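You operate a simulated robot arm through the tools that you are given. There is no shell and no other tool. Be economical: measure what you need, move in short steps, check, and stop when the job is done.

The job below is to be done with a simulated two-armed robot. You get a single attempt, and the scene is never put back.

TASK
Hold the yellow crate on the island bench top steady with one hand, lift the amber bottle out of it with the other and set it down on the island bench top. Set down upright: amber bottle.
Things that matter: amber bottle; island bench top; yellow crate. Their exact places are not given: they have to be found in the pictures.

It is judged by the outcome, as a careful person would: the job done as asked, and still so three seconds after it is handed in. It fails if anything else is knocked over, pushed out of place, dropped, spilled or broken.

THE ROBOT
Two 7-joint arms with two-finger parallel grippers on one trunk, on a base that drives. Base frame: it is fixed to the floor where the robot stands at the start and does not move with it; the origin is under the middle of the robot, x ahead of it, y to its left, z up. Units: cm, degrees, N and s.
The left shoulder is at the start at [6, 18.9, 108.6], the right one opposite. With the tool pointing down near the work surface each hand reaches from about 10 to 64 cm from the robot's upright axis, wherever it stands, measured 20 degrees to its own side. Places, roughly: island bench top [410, -10, 80]. Payload 3.43 kg a hand.
The TCP of each hand is the grasp point between the finger pads, 3 cm short of the fingertips. In the tool frame z runs along the fingers and y along their closing line. The gripper opens to 9.4 cm. The fingers are 2.8 cm wide and 1 cm thick; the gripper's body (5 by 9.6 cm) begins 5.5 cm behind the TCP.
Orientation is that of the tool frame in the base frame, as a unit quaternion [x, y, z, w]. With the fingers straight down and closing along the base's y, the tool's x points along the base's -x, its y along +y and its z along -z.

THE INTERFACE
- The arms move only by the tool play_rows. It takes "left_deltas", "right_deltas" or both (then of equal length, played together; a hand with none holds still); each is a list of rows, each a list of 3 entries, a list of its own where there are three numbers: the shift along the tool's x, y, z in cm, then the turn, a rotation vector about the tool's x, y, z in degrees, then the gripper command, from -1 (fully open) to 1 (shut), values between in proportion. In form: [[[tx, ty, tz], [ax, ay, az], grip], ...]. A call has 1 to 10 rows; each row shifts and turns the commanded pose from where the row before left it, along the tool's axes as they then stand. A row lasts 0.2 s, in which the tool goes at most 5 cm and 8.6 degrees; a call with a longer step from one row to the next is refused whole, and so is a gripper value outside its range. Where a pose cannot be reached the arm comes as near as it can. A force on the tool above 40 N (or 10 N above the force at the start of the call, whichever is more), or a blocked arm, ends the call early, and 0.2 s more pass. Each finger travels about 15.3 cm/s and halts on what it meets, pressing with about 23 N; the grip force reading is that of the motor and also rises with nothing between the fingers. The clock runs only during rows and for 0.2 s after the last one: add rows that do not move to give the fingers time. It gives the time, the measured TCP pose, the force on the tool (base axes), the opening and the grip force at its end, in the units of the frame above (readings bear some noise), with the torque about the TCP (base axes, N m) and any sound that the robot's microphone picked up.
- Cameras (640 x 400 px; columns grow to the right, rows downward): "scene" is now at [1.65, -1.04, 162.92]; the picture's right is [-0.13, -0.99, 0.00], its down [-0.78, 0.11, -0.61] and it looks along [0.61, -0.08, -0.79] (base axes); focal length 274 px, centre (320, 200). "left" rides on the left gripper at [7.6, -1.4, -10.2] in its tool frame; the picture's right is [0.18, 0.98, 0.00], its down [-0.75, 0.14, -0.64] and it looks along [-0.63, 0.12, 0.77] (tool axes); focal length 243 px, centre (320, 200). "right" rides on the right gripper at [7.6, 1.4, -10.3] in its tool frame; the picture's right is [-0.18, 0.98, 0.00], its down [-0.75, -0.14, -0.64] and it looks along [-0.63, -0.12, 0.77] (tool axes); focal length 243 px, centre (320, 200).
- get_image(camera): a new picture of that camera. It takes no simulated time.
- slide_trunk(by): slides the trunk up (or, below 0, down) by that many cm; the arms and the scene camera ride with it, the base frame stays. It gives what a move gives, with no picture.
- base_move(legs): drives the robot by 1 to 6 legs, each [ahead, left, turn to the left] in cm, cm and degrees, along the robot's own axes; the way and the turn of a leg run together, so that a leg with both is an arc; at most 150 cm and 180 degrees a leg. The arms and the cameras ride along, it lands a little off, and it stops where it bumps. It gives what a move gives.
- turn_head(pan, tilt): turns the head with the scene camera to pan (to the left, within 86 degrees either way) and tilt (down, from -29 to 69), counted from straight ahead of the robot. It gives what a move gives.
- point_at(camera, pixels): for up to 12 pixels [column, row] of the newest picture of that camera ("zoom" is the newest enlarged one), the place [x, y, z] in the base frame of the surface seen there, good to about 0.2 cm. It takes no simulated time.
- close_up(camera, box): a new picture of the part [left, top, right, bottom] of that camera's present view, enlarged. It takes no simulated time.
- hand_in(): hands the job in; it is judged then, once.

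Work in short steps. Measure before you move; look again where a grasp or a placing could have gone wrong, and mend it. You have 80 turns and 62 pictures in all, those below and enlarged ones among them. Open the grippers and draw the arms clear of the work before you hand the job in, unless the task says otherwise; then end with one line.

The tools are called after ">>>" as a command line: name --argument value ..., lists and objects as JSON in quotes. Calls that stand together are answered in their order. play_rows: Moves the arms, as the interface text tells. Its arguments: {"type":"object","properties":{"left_deltas":{"type":"array","items":{"type":"array"}},"right_deltas":{"type":"array","items":{"type":"array"}}},"required":[]} The other tools are called the same way: slide_trunk (by) slides the trunk up or down; base_move (legs) drives the base; turn_head (pan, tilt) turns the head that bears the scene camera; get_image (camera) takes a picture; point_at (camera, pixels) gives the place of the surface under pixels of a picture; close_up (camera, box) takes an enlarged picture of a part of a camera's view; hand_in () hands the job in.

At the start:

```text
clock: 0.0
left_eef_pos: [41.16, -1.29, 112.93]
left_orientation: [0.0, 1.0, 0.0, 0.001]
left_force: [0.1, -0.4, 1.0]
left_moment: [-0.01, 0.01, 0.02]
left_grip_width: 9.4
left_grasp_force: 0.0
right_eef_pos: [31.21, -27.09, 109.28]
right_orientation: [0.0, 1.0, 0.0, 0.001]
right_force: [0.2, 0.0, 0.3]
right_moment: [-0.01, -0.02, 0.0]
right_grip_width: 9.38
right_grasp_force: 0.0
trunk travel left (down, up): [-75.8, 23.2]
robot x, y, heading: [-0.15, -0.08, 0.0]
head pan, tilt: [-7.7, 52.4]
```

scene: 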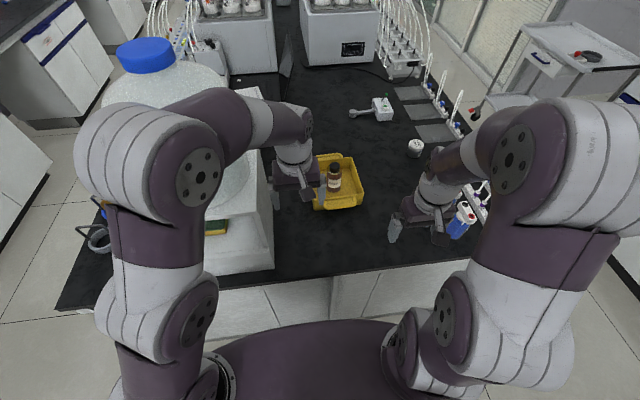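
right: 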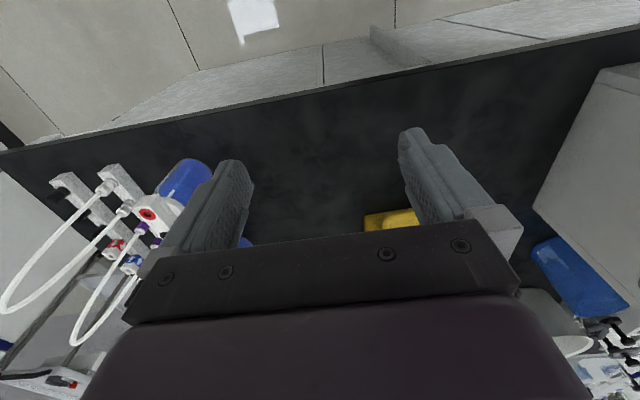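
left: 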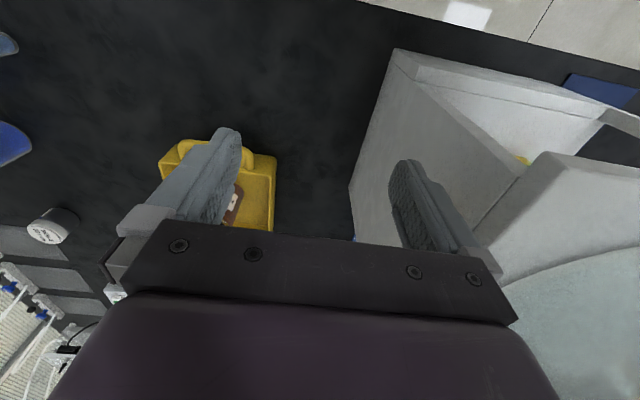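

The yellow crate with the bottle is near scene pixel (338,182), with the arms above it. I'll enlarge that part to measure it.

>>> close_up --camera "scene" --box '[260, 130, 420, 230]'

```text
4.00 times, centred on (340, 180) of scene
```

zoom: 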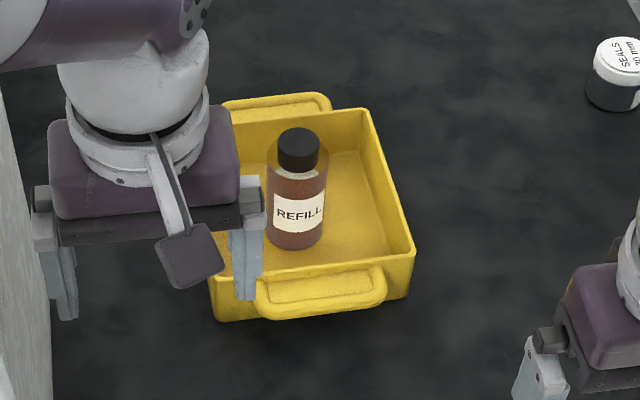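

The zoom shows the crate with handles on its near and far ends, and the bottle inside. I'll measure the key points.

>>> point_at --camera "zoom" --pixels '[[298, 138], [298, 185], [296, 240], [362, 110], [412, 250], [410, 290], [320, 305], [270, 290], [378, 280], [350, 230], [500, 250], [324, 98]]'

>>> point_at --camera "scene" --pixels '[[313, 195], [270, 200], [415, 148], [300, 260], [450, 225], [320, 150], [250, 130]]'

```text
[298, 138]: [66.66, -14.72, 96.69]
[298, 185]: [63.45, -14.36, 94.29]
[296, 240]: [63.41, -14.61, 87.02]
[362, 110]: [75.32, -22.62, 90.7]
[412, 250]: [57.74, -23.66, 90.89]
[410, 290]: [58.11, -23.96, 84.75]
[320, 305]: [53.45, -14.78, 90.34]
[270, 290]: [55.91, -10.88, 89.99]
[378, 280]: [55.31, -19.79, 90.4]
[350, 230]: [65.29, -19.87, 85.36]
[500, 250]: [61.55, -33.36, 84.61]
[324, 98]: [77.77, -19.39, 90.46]
```

```text
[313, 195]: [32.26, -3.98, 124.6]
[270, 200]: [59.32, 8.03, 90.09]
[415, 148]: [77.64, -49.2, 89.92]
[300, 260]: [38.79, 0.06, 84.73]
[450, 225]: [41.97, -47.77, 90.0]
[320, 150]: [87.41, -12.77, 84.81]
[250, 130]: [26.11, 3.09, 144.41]
```

The bench top is at z≈84.7, the crate rim at 90.8, and the bottle stands at about (66,-14.5) with its top at 96.8. I need to drive closer, so I'll check what stands near the left arm and how much room there is at the bench edge.

>>> turn_head --pan 15 --tilt 60

>>> get_image --camera "scene"

```text
clock: 0.9
left_eef_pos: [41.19, -1.4, 113.02]
left_orientation: [0.001, 1.0, 0.0, 0.0]
left_force: [-0.6, -0.5, -0.7]
left_moment: [-0.05, 0.0, 0.05]
left_grip_width: 9.41
left_grasp_force: 0.1
right_eef_pos: [31.03, -27.14, 109.22]
right_orientation: [0.0, 1.0, 0.0, 0.0]
right_force: [-0.6, 0.7, -0.4]
right_moment: [0.02, -0.02, -0.02]
right_grip_width: 9.36
right_grasp_force: 0.1
trunk travel left (down, up): [-75.8, 23.2]
robot x, y, heading: [0.01, 0.27, 0.1]
head pan, tilt: [15.0, 60.0]
```

```text
57 pictures are left
```

scene: 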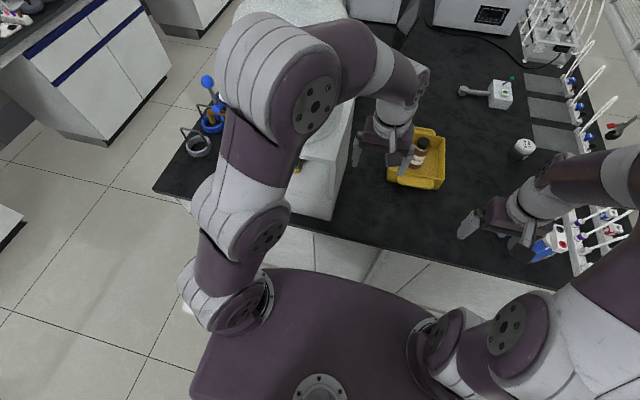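

>>> point_at --camera "scene" --pixels '[[345, 230], [320, 215], [325, 145], [345, 150], [285, 30], [305, 285], [370, 320], [400, 250], [310, 270], [270, 20], [310, 205], [345, 110]]'

```text
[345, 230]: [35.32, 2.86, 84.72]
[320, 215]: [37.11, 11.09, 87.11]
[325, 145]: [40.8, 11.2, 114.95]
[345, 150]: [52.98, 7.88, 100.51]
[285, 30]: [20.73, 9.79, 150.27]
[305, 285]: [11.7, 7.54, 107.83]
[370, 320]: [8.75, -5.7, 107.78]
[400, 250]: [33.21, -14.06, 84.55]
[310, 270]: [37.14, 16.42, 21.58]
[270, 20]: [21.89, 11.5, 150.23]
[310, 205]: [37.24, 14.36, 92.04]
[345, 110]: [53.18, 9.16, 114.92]
```

The bench edge is at x≈31 and the box at left is 115 high. I'll measure the carboy before driving, looking less steeply.

>>> turn_head --pan 10 --tilt 35

>>> get_image --camera "scene"

```text
clock: 1.8
left_eef_pos: [41.18, -1.25, 112.98]
left_orientation: [0.0, 1.0, 0.0, 0.0]
left_force: [0.4, -0.5, 1.0]
left_moment: [0.03, 0.0, 0.0]
left_grip_width: 9.39
left_grasp_force: 0.0
right_eef_pos: [31.11, -27.1, 109.16]
right_orientation: [0.0, 1.0, 0.0, -0.001]
right_force: [-0.6, -0.6, -0.3]
right_moment: [0.01, 0.01, 0.0]
right_grip_width: 9.37
right_grasp_force: 0.0
trunk travel left (down, up): [-75.8, 23.2]
robot x, y, heading: [-0.17, -0.11, 0.0]
head pan, tilt: [10.0, 35.0]
```

```text
56 pictures are left
```

scene: 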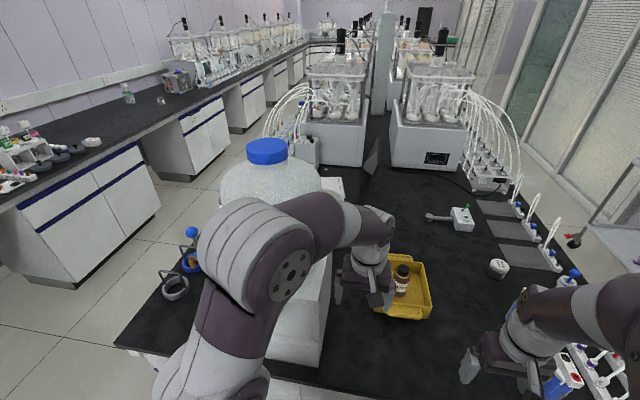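

>>> point_at --camera "scene" --pixels '[[266, 160], [270, 147], [240, 190], [315, 185], [290, 193], [338, 190], [325, 270], [575, 275], [560, 380], [620, 370], [498, 265], [300, 265]]'

```text
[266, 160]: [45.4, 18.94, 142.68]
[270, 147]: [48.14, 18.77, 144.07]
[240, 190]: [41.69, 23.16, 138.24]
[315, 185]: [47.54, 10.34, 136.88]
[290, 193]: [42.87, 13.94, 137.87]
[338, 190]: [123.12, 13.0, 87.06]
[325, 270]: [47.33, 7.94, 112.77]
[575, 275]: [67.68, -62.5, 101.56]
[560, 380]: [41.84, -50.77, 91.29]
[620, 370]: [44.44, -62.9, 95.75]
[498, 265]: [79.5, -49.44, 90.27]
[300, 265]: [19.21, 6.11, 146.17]
```

The carboy (x≈38–60, y≈8–30, up to 144) is close to the left forearm. I'll drive right 10 first, then ahead in small legs.

>>> base_move --legs '[[0, -10, 0], [6, 0, 0]]'

>>> turn_head --pan 0 --tilt 55

>>> get_image --camera "scene"

```text
clock: 3.5
left_eef_pos: [47.09, -11.24, 113.12]
left_orientation: [0.0, 1.0, 0.0, 0.001]
left_force: [-1.3, -0.3, -0.2]
left_moment: [-0.01, 0.02, 0.02]
left_grip_width: 9.41
left_grasp_force: 0.0
right_eef_pos: [37.07, -37.09, 109.15]
right_orientation: [0.0, 1.0, 0.0, 0.002]
right_force: [-1.3, 0.1, 0.5]
right_moment: [0.02, 0.02, 0.0]
right_grip_width: 9.4
right_grasp_force: 0.0
trunk travel left (down, up): [-75.8, 23.2]
robot x, y, heading: [5.79, -10.01, -0.3]
head pan, tilt: [10.0, 35.0]
```

```text
clock: 4.3
left_eef_pos: [47.22, -11.23, 113.03]
left_orientation: [0.0, 1.0, 0.0, 0.0]
left_force: [0.2, 0.3, -0.4]
left_moment: [0.0, 0.04, 0.01]
left_grip_width: 9.4
left_grasp_force: 0.1
right_eef_pos: [37.16, -37.14, 109.0]
right_orientation: [0.0, 1.0, 0.001, 0.0]
right_force: [-0.4, -0.9, -0.2]
right_moment: [0.01, 0.03, -0.01]
right_grip_width: 9.43
right_grasp_force: 0.1
trunk travel left (down, up): [-75.8, 23.2]
robot x, y, heading: [5.88, -10.03, -0.3]
head pan, tilt: [0.0, 55.0]
```

```text
55 pictures are left
```

scene: 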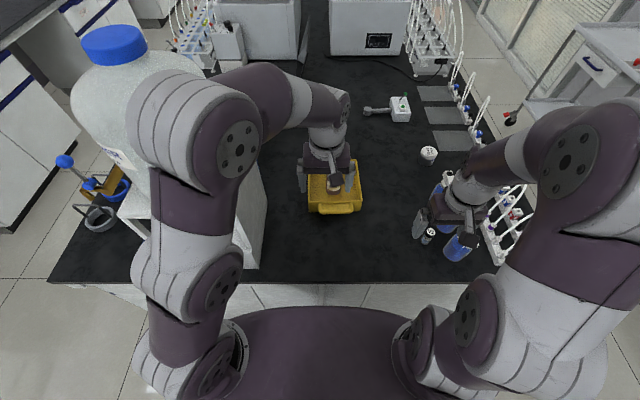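

The drive went well. The right hand at (37,-37) is near blue-labelled bottles around (450,230), so I'll measure those, the arm and the carboy gap before going further.

>>> point_at --camera "scene" --pixels '[[428, 233], [460, 245], [448, 178], [438, 190], [495, 240], [175, 80], [130, 75], [427, 150], [470, 240], [300, 150]]'

>>> close_up --camera "scene" --box '[400, 140, 560, 280]'

```text
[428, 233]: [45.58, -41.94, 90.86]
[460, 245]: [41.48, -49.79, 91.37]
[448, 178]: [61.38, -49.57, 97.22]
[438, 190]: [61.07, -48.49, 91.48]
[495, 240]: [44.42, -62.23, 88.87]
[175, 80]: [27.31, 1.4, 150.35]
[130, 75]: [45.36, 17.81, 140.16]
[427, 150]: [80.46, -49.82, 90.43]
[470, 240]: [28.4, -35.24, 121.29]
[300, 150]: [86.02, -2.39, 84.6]
```

```text
2.86 times, centred on (480, 210) of scene
```

zoom: 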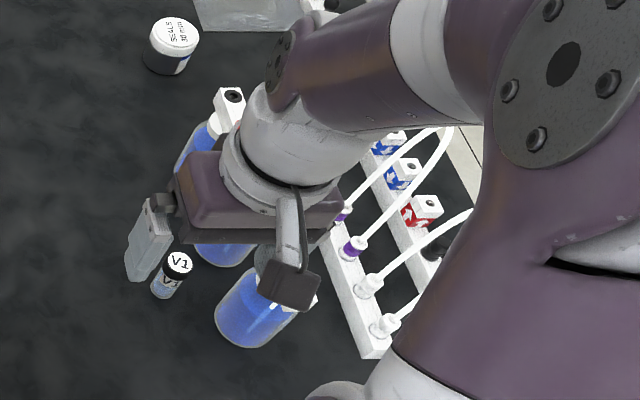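

Everything on the right lies below z≈102, and the fingertips are at 106. I'll drive 7 cm more ahead.

>>> base_move --legs '[[7, 0, 0]]'

>>> get_image --camera "scene"

>>> get_image --camera "left"

```text
clock: 5.3
left_eef_pos: [52.31, -11.39, 112.72]
left_orientation: [0.0, 1.0, 0.0, -0.003]
left_force: [1.7, -0.3, -0.3]
left_moment: [-0.01, 0.06, 0.03]
left_grip_width: 9.39
left_grasp_force: 0.0
right_eef_pos: [42.14, -37.19, 108.87]
right_orientation: [0.0, 1.0, 0.0, -0.002]
right_force: [-0.5, -0.2, -0.3]
right_moment: [-0.03, 0.1, 0.0]
right_grip_width: 9.41
right_grasp_force: 0.1
trunk travel left (down, up): [-75.8, 23.2]
robot x, y, heading: [10.7, -10.4, 0.1]
head pan, tilt: [0.0, 55.0]
stopped in leg 1: the robot was blocked; the commanded pose is now the measured one
```

```text
53 pictures are left
```

scene: 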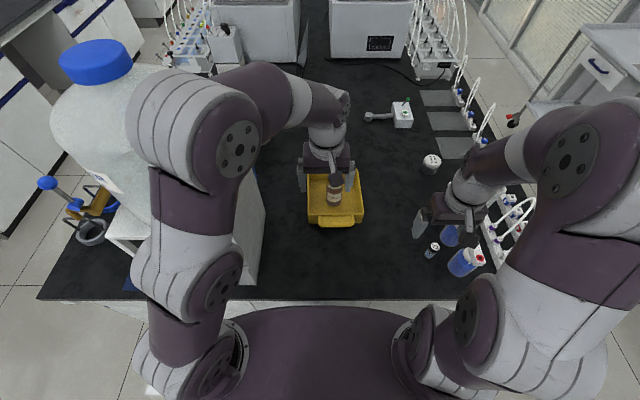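

```text
52 pictures are left
```

left: 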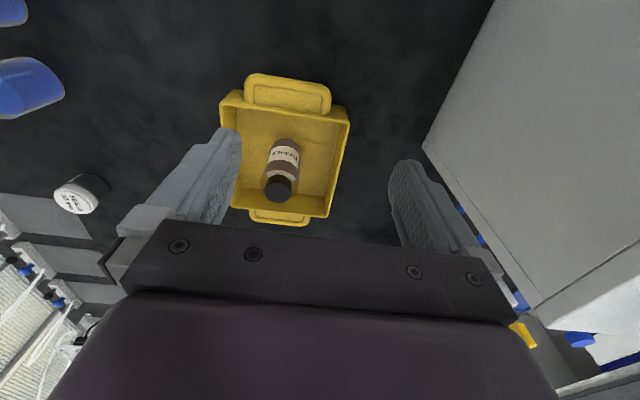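

The base touched the bench and stopped at 10.7, which is close enough. I'll measure the crate handles in the left camera picture.

>>> close_up --camera "left" --box '[200, 60, 376, 236]'

>>> close_up --camera "scene" --box '[286, 150, 386, 240]'

```text
2.27 times, centred on (288, 148) of left
```

zoom: 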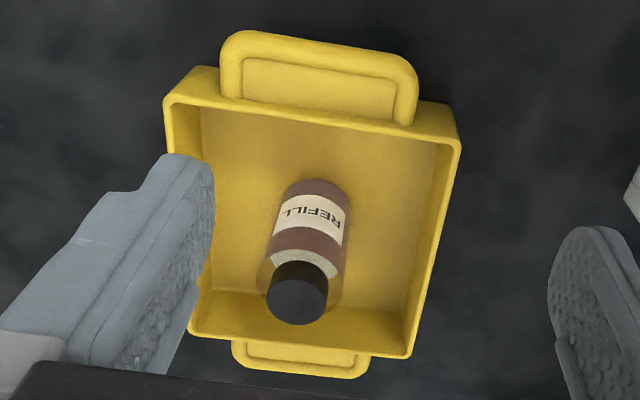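

```text
4.44 times, centred on (336, 195) of scene
```

zoom: 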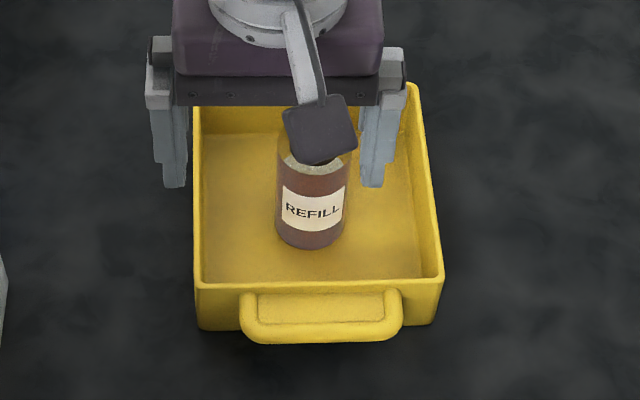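

The handle is a ledge with a thicker edge. I'll measure its profile, the walls and the bottle in this zoom.

>>> point_at --camera "zoom" --pixels '[[320, 332], [320, 323], [320, 307], [320, 292], [320, 284], [265, 305], [248, 320], [395, 320], [200, 285], [438, 285], [312, 185], [432, 180]]'

>>> point_at --camera "left" --pixels '[[278, 188], [277, 198], [290, 160], [346, 125], [330, 212], [280, 105], [222, 100], [300, 80], [300, 92], [284, 140]]'

```text
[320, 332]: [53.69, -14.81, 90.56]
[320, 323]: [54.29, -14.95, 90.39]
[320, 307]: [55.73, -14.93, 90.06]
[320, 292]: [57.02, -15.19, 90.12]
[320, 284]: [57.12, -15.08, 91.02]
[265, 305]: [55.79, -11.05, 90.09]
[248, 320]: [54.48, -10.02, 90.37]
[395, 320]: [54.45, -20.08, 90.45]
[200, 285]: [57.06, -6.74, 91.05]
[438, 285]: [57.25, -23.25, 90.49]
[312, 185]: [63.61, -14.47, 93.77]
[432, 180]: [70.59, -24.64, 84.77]
```

```text
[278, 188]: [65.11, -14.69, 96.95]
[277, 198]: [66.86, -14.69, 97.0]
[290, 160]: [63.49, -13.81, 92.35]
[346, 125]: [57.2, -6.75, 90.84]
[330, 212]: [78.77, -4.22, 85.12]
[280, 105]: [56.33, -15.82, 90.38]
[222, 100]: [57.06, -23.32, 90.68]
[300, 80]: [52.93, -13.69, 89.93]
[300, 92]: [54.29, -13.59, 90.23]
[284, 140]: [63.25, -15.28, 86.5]
```

The crate spans x 57–76 and y −24 to −6.7, its rim is at about 90.8, and the bottle axis is at (65.9,−14.7). To keep clear of the carboy, the right hand will hold the right wall while the left hand takes the bottle. I'll back off the bench a hair and shift 6 cm further right.

>>> base_move --legs '[[-0.7, 0, 0], [0, -6, 0]]'

>>> get_image --camera "scene"

```text
clock: 6.6
left_eef_pos: [50.96, -17.09, 113.09]
left_orientation: [0.001, 1.0, -0.001, 0.0]
left_force: [0.2, -0.1, 0.5]
left_moment: [0.01, 0.0, -0.01]
left_grip_width: 9.41
left_grasp_force: 0.1
right_eef_pos: [40.8, -42.96, 109.14]
right_orientation: [0.001, 1.0, -0.001, -0.001]
right_force: [-0.6, 0.8, 0.5]
right_moment: [-0.03, -0.02, -0.01]
right_grip_width: 9.41
right_grasp_force: 0.1
trunk travel left (down, up): [-75.8, 23.2]
robot x, y, heading: [10.17, -15.64, 0.0]
head pan, tilt: [0.0, 55.0]
```

```text
49 pictures are left
```

scene: 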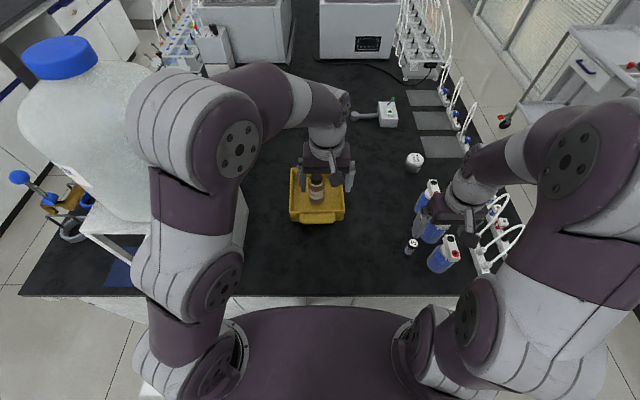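

The arms are well placed. I'll first move the left hand ahead and left to about (59,−11) to clear the way, while the right hand goes at height toward (58,−27).

>>> play_rows --left_deltas '[[[-2, 1.5, 0], [0, 0, 0], -1], [[-2, 1.5, 0], [0, 0, 0], -1], [[-2, 1.5, 0], [0, 0, 0], -1], [[-2, 1.5, 0], [0, 0, 0], -1], [[0, 0, 0], [0, 0, 0], -1], [[0, 0, 0], [0, 0, 0], -1]]' --right_deltas '[[[-2.8, 2.2, 0], [0, 0, 0], -0.3], [[-2.8, 2.2, 0], [0, 0, 0], -0.3], [[-2.8, 2.2, 0], [-3.75, 0, 0], -0.3], [[-2.8, 2.2, 0], [-3.75, 0, 0], -0.3], [[-2.8, 2.2, 0], [-3.75, 0, 0], -0.3], [[-2.8, 2.2, 0], [-3.75, 0, 0], -0.3]]'

>>> get_image --camera "right"

>>> get_image --camera "scene"

```text
clock: 8.0
left_eef_pos: [57.66, -10.47, 110.7]
left_orientation: [0.001, 1.0, -0.002, 0.002]
left_force: [0.0, -0.2, 0.5]
left_moment: [0.0, 0.01, 0.04]
left_grip_width: 9.4
left_grasp_force: 0.0
left hand out of reach, approached as far as the arm can: row 1, 2, 3, 4
right_eef_pos: [57.62, -29.83, 109.98]
right_orientation: [0.0, 0.991, 0.13, 0.0]
right_force: [0.6, 0.4, 0.0]
right_moment: [0.03, 0.04, 0.0]
right_grip_width: 6.1
right_grasp_force: 0.1
trunk travel left (down, up): [-75.8, 23.2]
robot x, y, heading: [9.51, -16.3, 0.0]
head pan, tilt: [0.0, 55.0]
```

```text
48 pictures are left
```

right: 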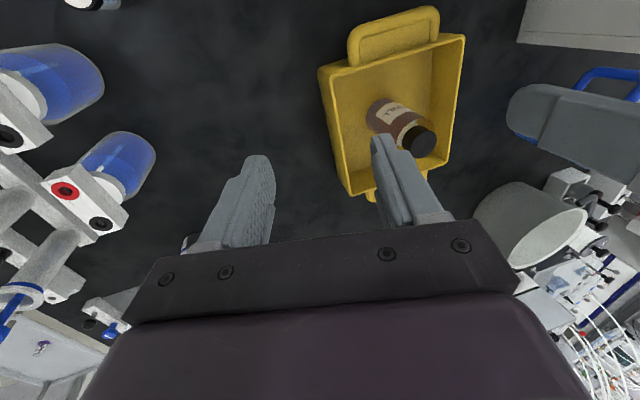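

```text
47 pictures are left
```

scene: 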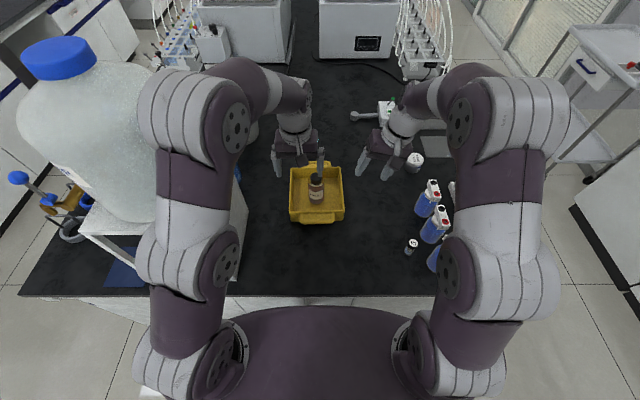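

At z 110 the left hand runs short of reach. Raising the trunk brings the shoulders nearer wrist height, so I'll raise it 12 cm.

>>> slide_trunk --by 12

>>> close_up --camera "scene" --box '[240, 120, 460, 257]'

```text
clock: 9.5
left_eef_pos: [57.57, -10.62, 122.78]
left_orientation: [0.0, 1.0, 0.0, 0.001]
left_force: [-0.4, 0.4, 0.5]
left_moment: [-0.03, 0.0, -0.01]
left_grip_width: 9.39
left_grasp_force: 0.0
right_eef_pos: [57.52, -29.85, 122.08]
right_orientation: [0.002, 0.991, 0.131, 0.0]
right_force: [0.3, -0.1, 0.5]
right_moment: [-0.02, 0.02, -0.03]
right_grip_width: 6.11
right_grasp_force: 0.0
trunk travel left (down, up): [-87.8, 11.2]
robot x, y, heading: [9.63, -15.9, -0.1]
head pan, tilt: [0.0, 55.0]
```

```text
2.91 times, centred on (350, 188) of scene
```

zoom: 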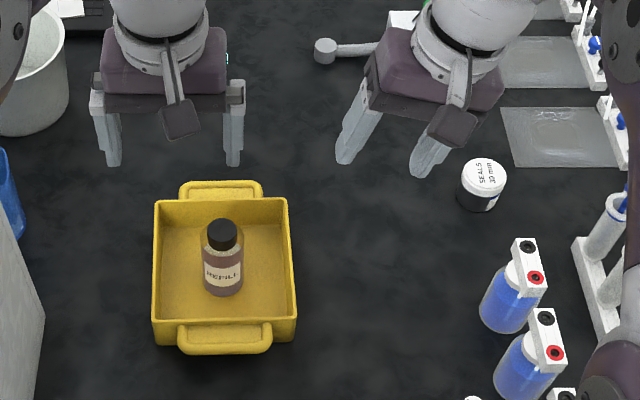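

The crate and bottle are now in plain view. I'll measure the right wall rim (columns 288–297) and the bottle.

>>> point_at --camera "zoom" --pixels '[[287, 202], [290, 245], [292, 280], [295, 313], [284, 280], [278, 290], [222, 224], [222, 248], [155, 313], [296, 338], [222, 275], [340, 300]]'

```text
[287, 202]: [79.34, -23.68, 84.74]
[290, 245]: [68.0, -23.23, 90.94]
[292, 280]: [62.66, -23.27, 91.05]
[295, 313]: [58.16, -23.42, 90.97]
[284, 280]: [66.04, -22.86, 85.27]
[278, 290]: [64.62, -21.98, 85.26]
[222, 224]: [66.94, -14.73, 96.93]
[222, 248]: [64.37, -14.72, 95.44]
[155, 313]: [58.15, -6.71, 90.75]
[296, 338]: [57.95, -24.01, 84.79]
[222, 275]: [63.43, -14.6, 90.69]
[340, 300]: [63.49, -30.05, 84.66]
```

The right rim is at y≈−23.3, z 91. I'll bring the right hand along its tilted approach to about 12 cm short of the wall at x≈60.

>>> play_rows --right_deltas '[[[-0.6, -0.4, 4.2], [0, 0, 0], -0.3], [[-0.6, -0.4, 4.3], [0, 0, 0], -0.3], [[-0.6, -0.4, 4.3], [0, 0, 0], -0.3], [[-0.5, -0.4, 4.3], [0, 0, 0], -0.3], [[-0.5, -0.5, 4.3], [0, 0, 0], -0.3], [[0, 0, 0], [0, 0, 0], -0.3]]'

>>> get_image --camera "right"

>>> close_up --camera "scene" --box '[240, 120, 460, 257]'

```text
clock: 10.9
left_eef_pos: [57.39, -10.74, 122.76]
left_orientation: [0.001, 1.0, -0.001, 0.002]
left_force: [0.5, -0.3, 0.4]
left_moment: [0.04, -0.01, 0.0]
left_grip_width: 9.39
left_grasp_force: 0.1
right_eef_pos: [60.71, -26.67, 100.6]
right_orientation: [0.0, 0.991, 0.131, 0.001]
right_force: [-0.3, -0.4, 0.5]
right_moment: [0.01, -0.03, 0.0]
right_grip_width: 6.07
right_grasp_force: 0.0
trunk travel left (down, up): [-87.8, 11.2]
robot x, y, heading: [9.5, -15.85, 0.1]
head pan, tilt: [0.0, 55.0]
```

```text
45 pictures are left
```

right: 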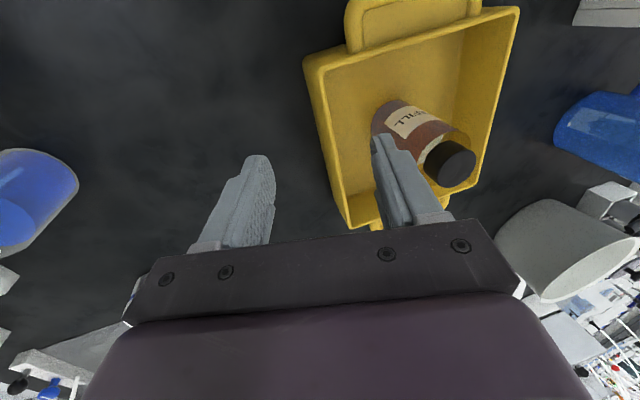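

```text
2.91 times, centred on (350, 188) of scene
```

zoom: 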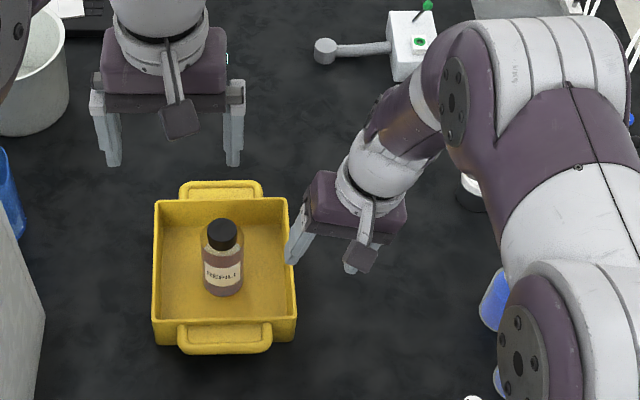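

The fingers straddle the right wall. I'll go down along the tool axis to z≈89.5, still open.

>>> play_rows --right_deltas '[[[0.1, 0.1, 4], [0, 0, 0], -0.3], [[0.1, 0.1, 4], [0, 0, 0], -0.3], [[0.1, 0.1, 2.5], [0, 0, 0], -0.3], [[0, 0, 1.0], [0, 0, 0], -0.3], [[0, 0, 0], [0, 0, 0], -0.3]]'

>>> close_up --camera "right" --box '[200, 0, 520, 280]'

```text
clock: 12.1
left_eef_pos: [57.6, -10.61, 122.86]
left_orientation: [0.001, 1.0, -0.001, 0.001]
left_force: [0.3, 0.0, -0.7]
left_moment: [0.01, 0.04, -0.01]
left_grip_width: 9.4
left_grasp_force: 0.1
right_eef_pos: [60.24, -23.01, 90.06]
right_orientation: [0.001, 0.991, 0.131, -0.001]
right_force: [-0.3, 0.1, -0.4]
right_moment: [0.01, 0.01, -0.01]
right_grip_width: 6.09
right_grasp_force: 0.0
trunk travel left (down, up): [-87.8, 11.2]
robot x, y, heading: [9.74, -16.07, 0.2]
head pan, tilt: [0.0, 55.0]
```

```text
1.43 times, centred on (360, 140) of right
```

zoom: 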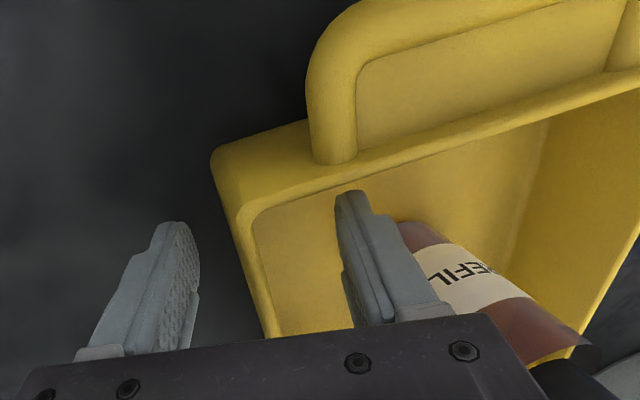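

The wall lies between the fingers. I'll centre slightly and close gently in steps.

>>> play_rows --right_deltas '[[[0, -0.25, 0.4], [0, 0, 0], 0.2], [[0, 0, 0], [0, 0, 0], 0.5], [[0, 0, 0], [0, 0, 0], 0.7], [[0, 0, 0], [0, 0, 0], 0.8], [[0, 0, 0], [0, 0, 0], 0.9], [[0, 0, 0], [0, 0, 0], 1], [[0, 0, 0], [0, 0, 0], 1]]'

>>> close_up --camera "scene" --box '[240, 120, 460, 257]'

```text
clock: 13.7
left_eef_pos: [57.56, -10.65, 122.7]
left_orientation: [0.0, 1.0, -0.001, 0.001]
left_force: [0.2, 0.1, -0.2]
left_moment: [0.0, 0.01, -0.01]
left_grip_width: 9.41
left_grasp_force: 0.0
right_eef_pos: [60.13, -23.34, 89.56]
right_orientation: [0.0, 0.991, 0.131, 0.0]
right_force: [-1.1, -1.3, -2.9]
right_moment: [-0.31, -0.01, -0.09]
right_grip_width: 0.93
right_grasp_force: 23.2
trunk travel left (down, up): [-87.8, 11.2]
robot x, y, heading: [9.86, -15.7, -0.1]
head pan, tilt: [0.0, 55.0]
```

```text
2.91 times, centred on (350, 188) of scene
```

zoom: 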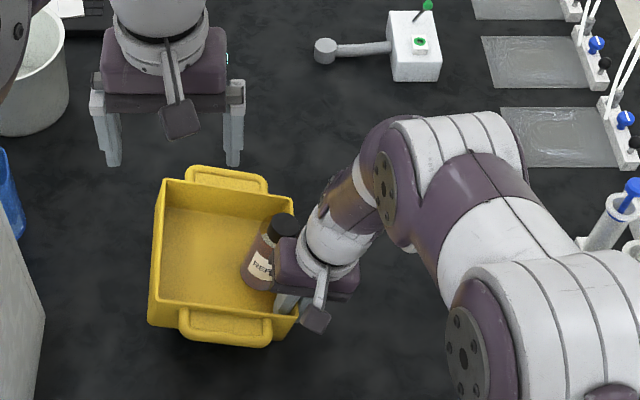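

The grip tilted the crate to match the hand's 15° lean, and the bottle slid toward the right wall. I'll slowly turn the hand upright so the crate lowers flat again.

>>> play_rows --right_deltas '[[[0, 0, 0], [1.5, 0, 0], 1], [[0, 0, 0], [1.5, 0, 0], 1], [[0, 0, 0], [1.5, 0, 0], 1], [[0, 0, 0], [1.5, 0, 0], 1], [[0, 0, 0], [1.5, 0, 0], 1], [[0, 0, 0], [1.5, 0, 0], 1], [[0, 0, 0], [1.5, 0, 0], 1]]'

>>> close_up --camera "scene" --box '[240, 120, 460, 257]'

```text
clock: 15.3
left_eef_pos: [57.34, -10.39, 122.8]
left_orientation: [0.001, 1.0, -0.001, 0.002]
left_force: [0.0, -0.7, 0.3]
left_moment: [0.0, -0.05, 0.02]
left_grip_width: 9.41
left_grasp_force: 0.0
right_eef_pos: [60.15, -23.19, 89.62]
right_orientation: [0.001, 0.999, 0.038, 0.003]
right_force: [1.4, 7.7, 20.5]
right_moment: [0.24, -0.2, 0.21]
right_grip_width: 0.92
right_grasp_force: 23.3
trunk travel left (down, up): [-87.8, 11.2]
robot x, y, heading: [9.9, -15.87, -0.3]
head pan, tilt: [0.0, 55.0]
```

```text
2.91 times, centred on (350, 188) of scene
```

zoom: 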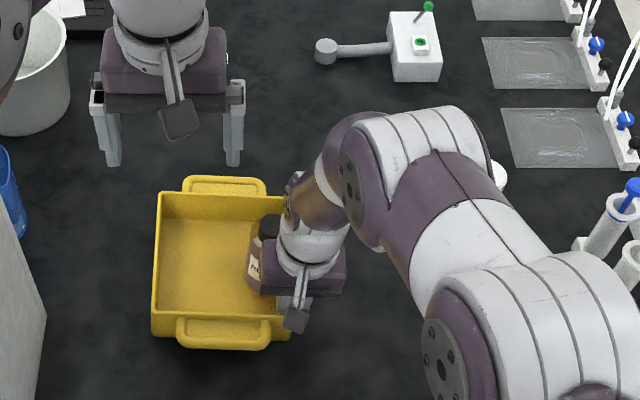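

The crate is lowering, with 20 N upward on the tool. I'll finish the turn with a slight rise to ease the load, then check the levels.

>>> play_rows --right_deltas '[[[0, 0, -0.2], [1.1, 0, 0], 1], [[0, 0, 0], [1.1, 0, 0], 1], [[0, 0, 0], [1.1, 0, 0], 1], [[0, 0, 0], [1.1, 0, 0], 1], [[0, 0, 0], [0, 0, 0], 1]]'

>>> close_up --camera "scene" --box '[280, 150, 380, 250]'

>>> get_image --camera "left"

```text
clock: 16.5
left_eef_pos: [57.52, -10.57, 122.78]
left_orientation: [0.001, 1.0, -0.002, 0.002]
left_force: [-0.1, 0.3, 0.8]
left_moment: [-0.02, -0.03, 0.0]
left_grip_width: 9.39
left_grasp_force: 0.0
right_eef_pos: [59.99, -23.32, 89.48]
right_orientation: [0.0, 1.0, 0.0, -0.002]
right_force: [-0.9, -0.2, -2.9]
right_moment: [0.07, 0.04, 0.16]
right_grip_width: 0.96
right_grasp_force: 23.3
trunk travel left (down, up): [-87.8, 11.2]
robot x, y, heading: [10.11, -15.78, -0.1]
head pan, tilt: [0.0, 55.0]
```

```text
4.00 times, centred on (330, 200) of scene
```

zoom: 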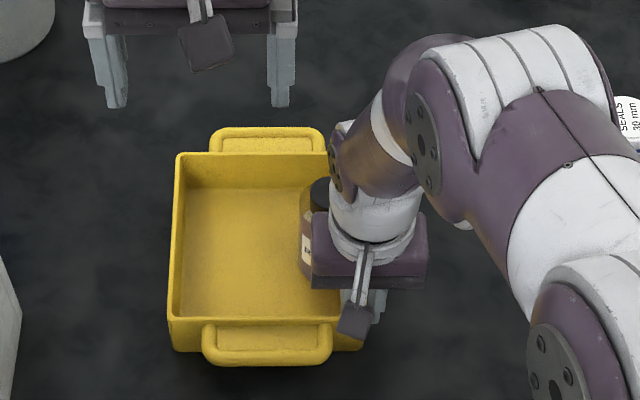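

```text
39 pictures are left
```

left: 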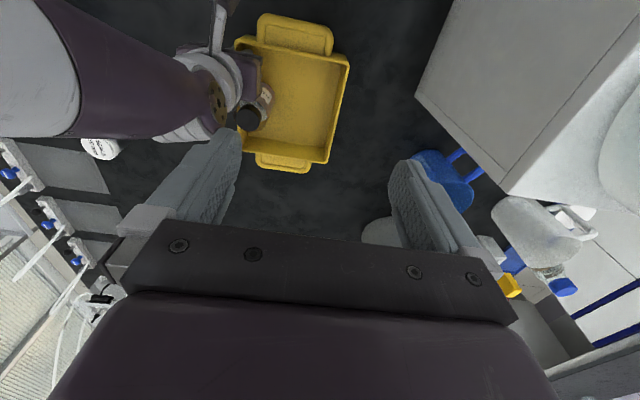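

>>> close_up --camera "left" --box '[220, 0, 360, 180]'

>>> point_at --camera "left" --pixels '[[249, 118], [262, 98], [346, 60], [328, 158], [300, 90], [244, 45], [320, 140], [255, 108], [240, 118], [258, 120]]'

```text
2.22 times, centred on (290, 90) of left
```

zoom: 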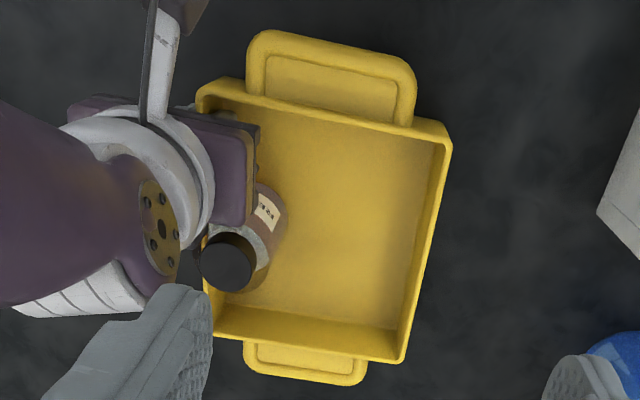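

```text
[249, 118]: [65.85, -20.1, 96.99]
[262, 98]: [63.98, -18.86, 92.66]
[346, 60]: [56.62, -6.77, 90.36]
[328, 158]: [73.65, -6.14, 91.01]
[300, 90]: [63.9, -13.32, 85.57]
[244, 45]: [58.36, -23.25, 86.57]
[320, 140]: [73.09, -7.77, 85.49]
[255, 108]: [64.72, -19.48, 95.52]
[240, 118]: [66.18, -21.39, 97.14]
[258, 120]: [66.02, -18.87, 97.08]
```

The crate is flat again (floor 85.5) and the bottle stands upright at (65.9,−20.1), right beside the right hand, which leaves no room for the left. I'll swap roles: release with the right hand and withdraw it up and back. The left hand will hold the left wall upright and the right will take the bottle.

>>> play_rows --right_deltas '[[[0, 0, 0], [0, 0, 0], 0.4], [[0, 0, 0], [0, 0, 0], 0], [[0, 0, 0], [0, 0, 0], -0.1], [[0, 0, -3], [0, 0, 0], -0.1], [[0, 0, -4.5], [0, 0, 0], -0.1], [[0, 0, -4.5], [0, 0, 0], -0.1], [[0, 0, -4.5], [0, 0, 0], -0.3], [[1, -3, -2], [0, 0, 0], -0.3], [[1, -3, 0], [0, 0, 0], -0.3], [[0, -3, 0], [0, 0, 0], -0.3]]'

>>> get_image --camera "scene"

>>> close_up --camera "scene" --box '[240, 120, 460, 257]'

```text
clock: 18.7
left_eef_pos: [57.59, -10.79, 122.81]
left_orientation: [0.001, 1.0, -0.001, 0.001]
left_force: [-0.9, 0.5, -0.6]
left_moment: [0.0, -0.05, 0.0]
left_grip_width: 9.4
left_grasp_force: 0.1
right_eef_pos: [57.87, -32.4, 108.01]
right_orientation: [0.0, 1.0, 0.001, 0.0]
right_force: [-0.2, 0.8, -0.2]
right_moment: [0.02, -0.01, -0.03]
right_grip_width: 6.1
right_grasp_force: 0.0
trunk travel left (down, up): [-87.8, 11.2]
robot x, y, heading: [9.89, -16.17, -0.4]
head pan, tilt: [0.0, 55.0]
```

```text
37 pictures are left
```

scene: 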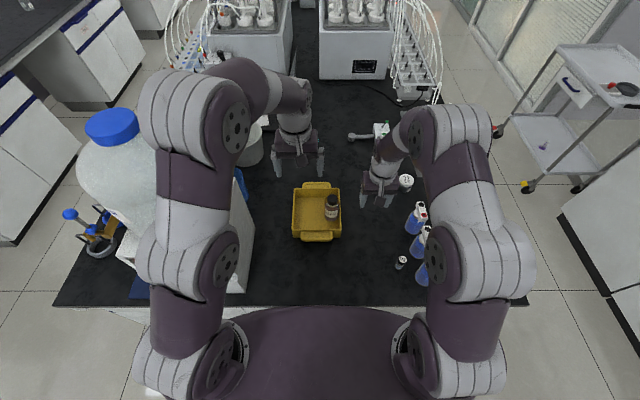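

```text
2.91 times, centred on (350, 188) of scene
```

zoom: 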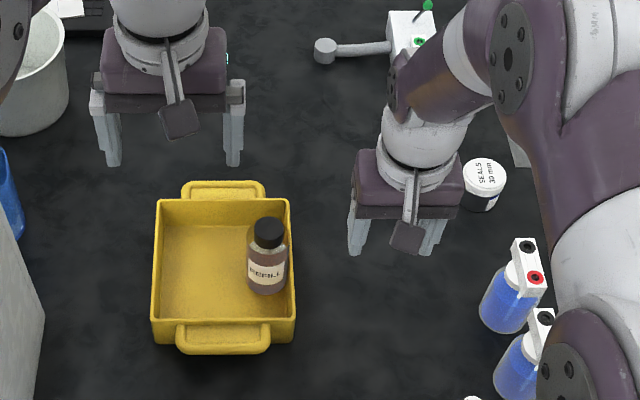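

The crate is level and back in place, and the bottle is upright. I'll measure the left rim, the bottle, and the gap between the left arm and the carboy.

>>> point_at --camera "zoom" --pixels '[[158, 215], [157, 240], [155, 280], [153, 318], [293, 280], [268, 228], [268, 270], [220, 280], [268, 245], [160, 300], [38, 310], [10, 200]]'

>>> point_at --camera "scene" --pixels '[[150, 140], [130, 180], [150, 170], [165, 85], [200, 75], [250, 220], [245, 185], [250, 145], [110, 125], [235, 65]]'

```text
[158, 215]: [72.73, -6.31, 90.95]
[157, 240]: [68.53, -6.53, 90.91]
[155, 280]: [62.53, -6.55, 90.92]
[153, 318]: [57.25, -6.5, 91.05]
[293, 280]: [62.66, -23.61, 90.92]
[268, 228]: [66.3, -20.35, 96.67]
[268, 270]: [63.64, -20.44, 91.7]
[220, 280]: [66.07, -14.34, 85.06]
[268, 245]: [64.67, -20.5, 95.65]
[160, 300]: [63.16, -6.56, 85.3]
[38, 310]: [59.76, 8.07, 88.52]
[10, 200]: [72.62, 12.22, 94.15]
```

```text
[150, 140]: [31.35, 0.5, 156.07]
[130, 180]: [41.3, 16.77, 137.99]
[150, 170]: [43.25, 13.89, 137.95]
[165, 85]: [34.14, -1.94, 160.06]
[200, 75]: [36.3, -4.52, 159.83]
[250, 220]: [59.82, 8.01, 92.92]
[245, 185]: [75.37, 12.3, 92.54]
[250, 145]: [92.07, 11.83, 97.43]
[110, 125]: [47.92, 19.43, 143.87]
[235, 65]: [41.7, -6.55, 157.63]
```

The left elbow stands well clear of the carboy. The left rim is at y≈−6.5 to −7.2, so I'll bring the left hand to about (61.5,−6.9,100) above the wall with the fingers half open.

>>> play_rows --left_deltas '[[[-0.6, 0.6, 3.2], [0, 0, 0], -0.3], [[-0.6, 0.6, 3.2], [0, 0, 0], -0.3], [[-0.6, 0.6, 3.2], [0, 0, 0], -0.3], [[-0.6, 0.6, 3.2], [0, 0, 0], -0.3], [[-0.5, 0.5, 3.2], [0, 0, 0], -0.3], [[-0.5, 0.5, 3.2], [0, 0, 0], -0.3], [[-0.5, 0.5, 3.2], [0, 0, 0], -0.3], [[0, 0, 0], [0, 0, 0], -0.3]]'

>>> get_image --camera "left"

>>> get_image --camera "scene"

```text
clock: 20.5
left_eef_pos: [61.39, -6.95, 100.2]
left_orientation: [0.001, 1.0, -0.001, 0.001]
left_force: [0.2, -0.2, 0.2]
left_moment: [0.04, -0.01, 0.0]
left_grip_width: 6.11
left_grasp_force: 0.1
right_eef_pos: [57.86, -32.28, 108.06]
right_orientation: [0.001, 1.0, 0.001, -0.001]
right_force: [0.2, 0.2, 0.2]
right_moment: [0.0, -0.01, 0.0]
right_grip_width: 6.08
right_grasp_force: 0.0
trunk travel left (down, up): [-87.8, 11.2]
robot x, y, heading: [9.87, -15.62, 0.1]
head pan, tilt: [0.0, 55.0]
```

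```text
35 pictures are left
```

left: 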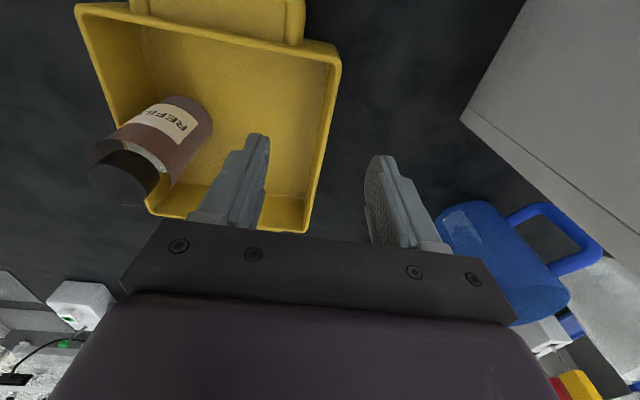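

```text
34 pictures are left
```

scene: 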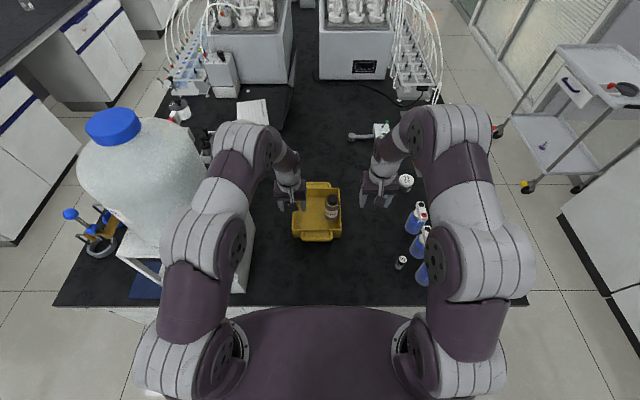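

The fingers straddle the left wall. The upper arm looks nearer the carboy now, so I'll measure that gap and the rim.

>>> point_at --camera "scene" --pixels '[[200, 190], [215, 160], [165, 240], [225, 130], [185, 205], [175, 180], [195, 150], [160, 215]]'

>>> point_at --camera "left" --pixels '[[340, 70], [332, 70], [322, 150], [315, 150], [328, 70], [310, 150]]'

>>> close_up --camera "scene" --box '[100, 80, 340, 300]'

```text
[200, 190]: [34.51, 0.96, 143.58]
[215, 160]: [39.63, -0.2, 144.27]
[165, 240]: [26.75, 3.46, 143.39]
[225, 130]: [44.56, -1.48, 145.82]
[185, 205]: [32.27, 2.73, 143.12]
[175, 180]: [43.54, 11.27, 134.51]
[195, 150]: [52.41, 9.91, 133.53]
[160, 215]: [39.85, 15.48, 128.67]
```

```text
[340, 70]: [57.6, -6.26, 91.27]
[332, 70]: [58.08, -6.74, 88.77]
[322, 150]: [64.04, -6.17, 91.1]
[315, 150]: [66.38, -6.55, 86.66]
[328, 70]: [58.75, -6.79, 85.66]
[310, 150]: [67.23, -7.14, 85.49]
```

```text
1.82 times, centred on (220, 190) of scene
```

zoom: 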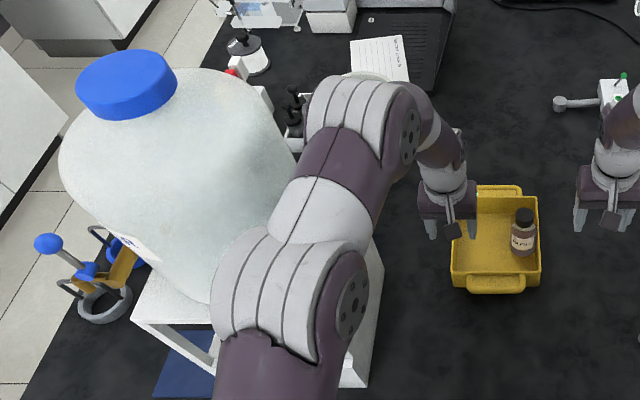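

The forearm edge is only about 2–4 cm from the carboy, and that would shrink as the hand descends. I'll shift the base 5 cm further right to swing the left arm away.

>>> base_move --legs '[[0.3, -5, 0]]'

>>> play_rows --left_deltas '[[[0, 1.2, 0], [0, 0, 0], -0.3], [[0, 1.3, 0], [0, 0, 0], -0.3], [[0, 1.3, 0], [0, 0, 0], -0.3], [[0, 1.2, 0], [0, 0, 0], -0.3], [[0, 0, 0], [0, 0, 0], -0.3]]'

>>> get_image --camera "scene"

```text
clock: 21.4
left_eef_pos: [61.62, -11.39, 100.2]
left_orientation: [0.001, 1.0, -0.002, 0.001]
left_force: [-0.9, 0.2, -0.3]
left_moment: [-0.06, -0.01, -0.02]
left_grip_width: 6.12
left_grasp_force: 0.1
right_eef_pos: [58.07, -36.61, 108.18]
right_orientation: [0.0, 1.0, -0.002, 0.0]
right_force: [1.3, 0.1, -0.2]
right_moment: [-0.02, 0.02, 0.02]
right_grip_width: 6.1
right_grasp_force: 0.0
trunk travel left (down, up): [-87.8, 11.2]
robot x, y, heading: [9.91, -20.8, -0.0]
head pan, tilt: [0.0, 55.0]
```

```text
clock: 22.6
left_eef_pos: [61.68, -6.73, 100.25]
left_orientation: [0.001, 1.0, 0.0, 0.001]
left_force: [0.7, -0.4, -0.2]
left_moment: [0.0, 0.01, 0.01]
left_grip_width: 6.12
left_grasp_force: 0.0
right_eef_pos: [58.15, -37.18, 107.99]
right_orientation: [0.0, 1.0, 0.001, 0.0]
right_force: [0.2, 0.2, 0.2]
right_moment: [0.0, 0.03, 0.02]
right_grip_width: 6.12
right_grasp_force: 0.0
trunk travel left (down, up): [-87.8, 11.2]
robot x, y, heading: [10.02, -20.62, -0.3]
head pan, tilt: [0.0, 55.0]
```

```text
32 pictures are left
```

scene: 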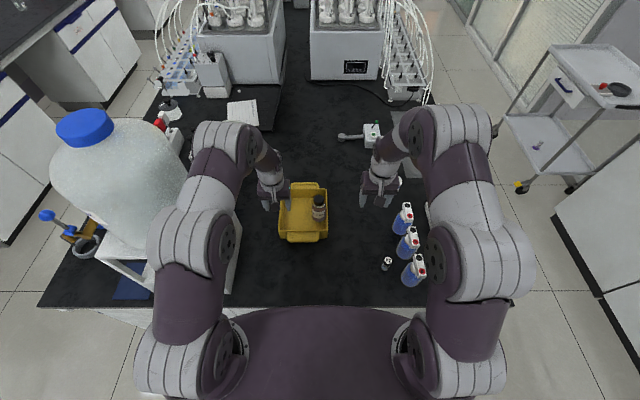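

There is more room now. I'll lower the left hand straight down to z≈89.6 with the wall between the fingers, centred at y≈−6.7.

>>> play_rows --left_deltas '[[[0.2, 0, 3], [0, 0, 0], -0.3], [[0, 0, 3], [0, 0, 0], -0.3], [[0, 0, 3], [0, 0, 0], -0.3], [[0, 0, 1.6], [0, 0, 0], -0.3], [[0, 0, 0], [0, 0, 0], -0.3]]'

>>> get_image --camera "left"

>>> close_up --camera "scene" --box '[60, 80, 340, 290]'

```text
clock: 23.8
left_eef_pos: [61.24, -6.86, 89.68]
left_orientation: [0.001, 1.0, -0.001, 0.001]
left_force: [-0.2, 0.8, 0.0]
left_moment: [-0.02, -0.01, 0.01]
left_grip_width: 6.13
left_grasp_force: 0.2
right_eef_pos: [58.1, -37.02, 108.03]
right_orientation: [-0.001, 1.0, 0.001, 0.0]
right_force: [0.0, -0.3, 0.0]
right_moment: [0.03, 0.01, -0.01]
right_grip_width: 6.1
right_grasp_force: 0.0
trunk travel left (down, up): [-87.8, 11.2]
robot x, y, heading: [9.77, -20.9, 0.1]
head pan, tilt: [0.0, 55.0]
```

```text
31 pictures are left
```

left: 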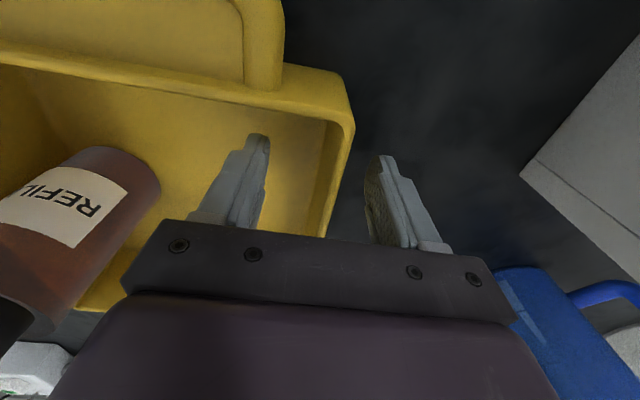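

```text
1.90 times, centred on (200, 185) of scene
```

zoom: 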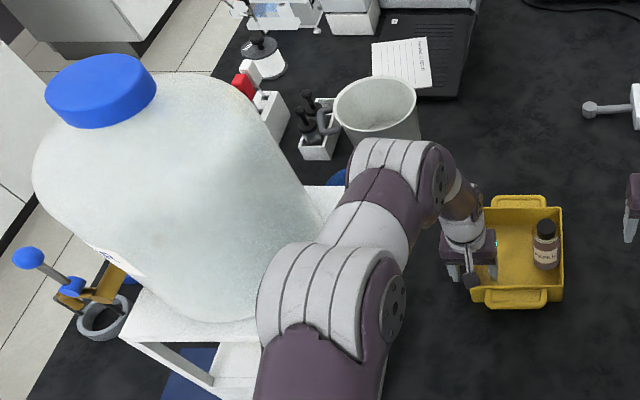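

The wall is between the fingers and the arm is clear of the carboy. Closing the left hand gently in steps.

>>> play_rows --left_deltas '[[[0, 0.1, 0], [0, 0, 0], 0.2], [[0, 0, 0], [0, 0, 0], 0.5], [[0, 0, 0], [0, 0, 0], 0.7], [[0, 0, 0], [0, 0, 0], 0.8], [[0, 0, 0], [0, 0, 0], 0.9], [[0, 0, 0], [0, 0, 0], 1], [[0, 0, 0], [0, 0, 0], 1]]'

>>> close_up --camera "scene" --box '[250, 150, 410, 270]'

```text
clock: 25.4
left_eef_pos: [61.4, -6.59, 89.64]
left_orientation: [0.001, 1.0, -0.001, 0.001]
left_force: [0.1, 1.1, 0.8]
left_moment: [0.01, -0.13, 0.12]
left_grip_width: 0.95
left_grasp_force: 22.8
right_eef_pos: [58.18, -37.0, 108.09]
right_orientation: [0.001, 1.0, 0.001, 0.0]
right_force: [0.4, -0.1, -0.1]
right_moment: [0.01, -0.01, -0.03]
right_grip_width: 6.09
right_grasp_force: 0.1
trunk travel left (down, up): [-87.8, 11.2]
robot x, y, heading: [10.01, -20.69, -0.3]
head pan, tilt: [0.0, 55.0]
```

```text
3.33 times, centred on (330, 210) of scene
```

zoom: 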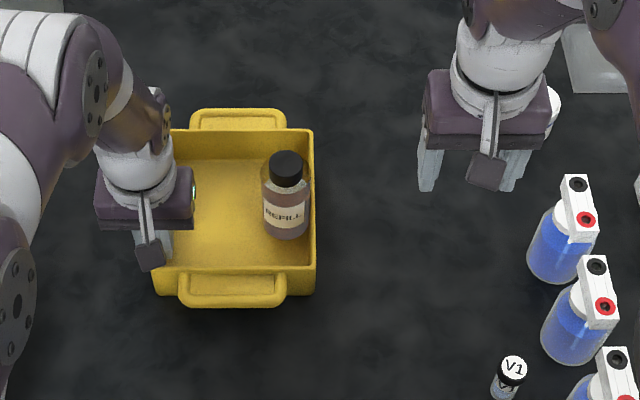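

The left hand holds the left wall and the crate lies flat. I'll measure the bottle and crate now.

>>> point_at --camera "zoom" --pixels '[[286, 160], [286, 172], [263, 210], [309, 210], [286, 190], [286, 230], [314, 210], [240, 250], [312, 260], [286, 212]]'

>>> close_up --camera "scene" --box '[300, 170, 350, 220]'

```text
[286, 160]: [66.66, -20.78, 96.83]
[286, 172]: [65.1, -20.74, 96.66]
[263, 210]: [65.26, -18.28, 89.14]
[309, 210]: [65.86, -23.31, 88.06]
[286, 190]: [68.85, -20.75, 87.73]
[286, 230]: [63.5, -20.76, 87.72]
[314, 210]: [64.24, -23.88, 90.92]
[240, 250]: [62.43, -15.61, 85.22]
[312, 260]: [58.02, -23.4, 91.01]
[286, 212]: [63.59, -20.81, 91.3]
```

```text
8.00 times, centred on (325, 195) of scene
```

zoom: 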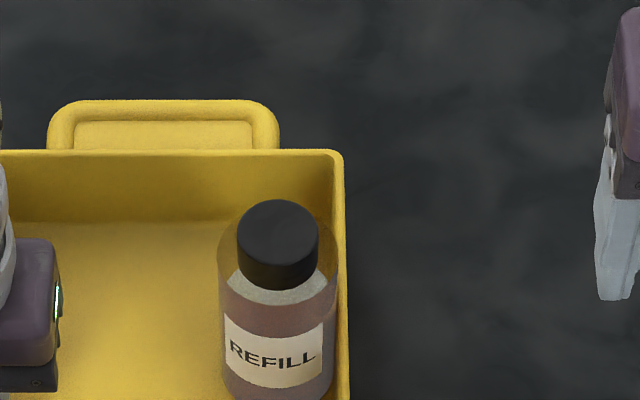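

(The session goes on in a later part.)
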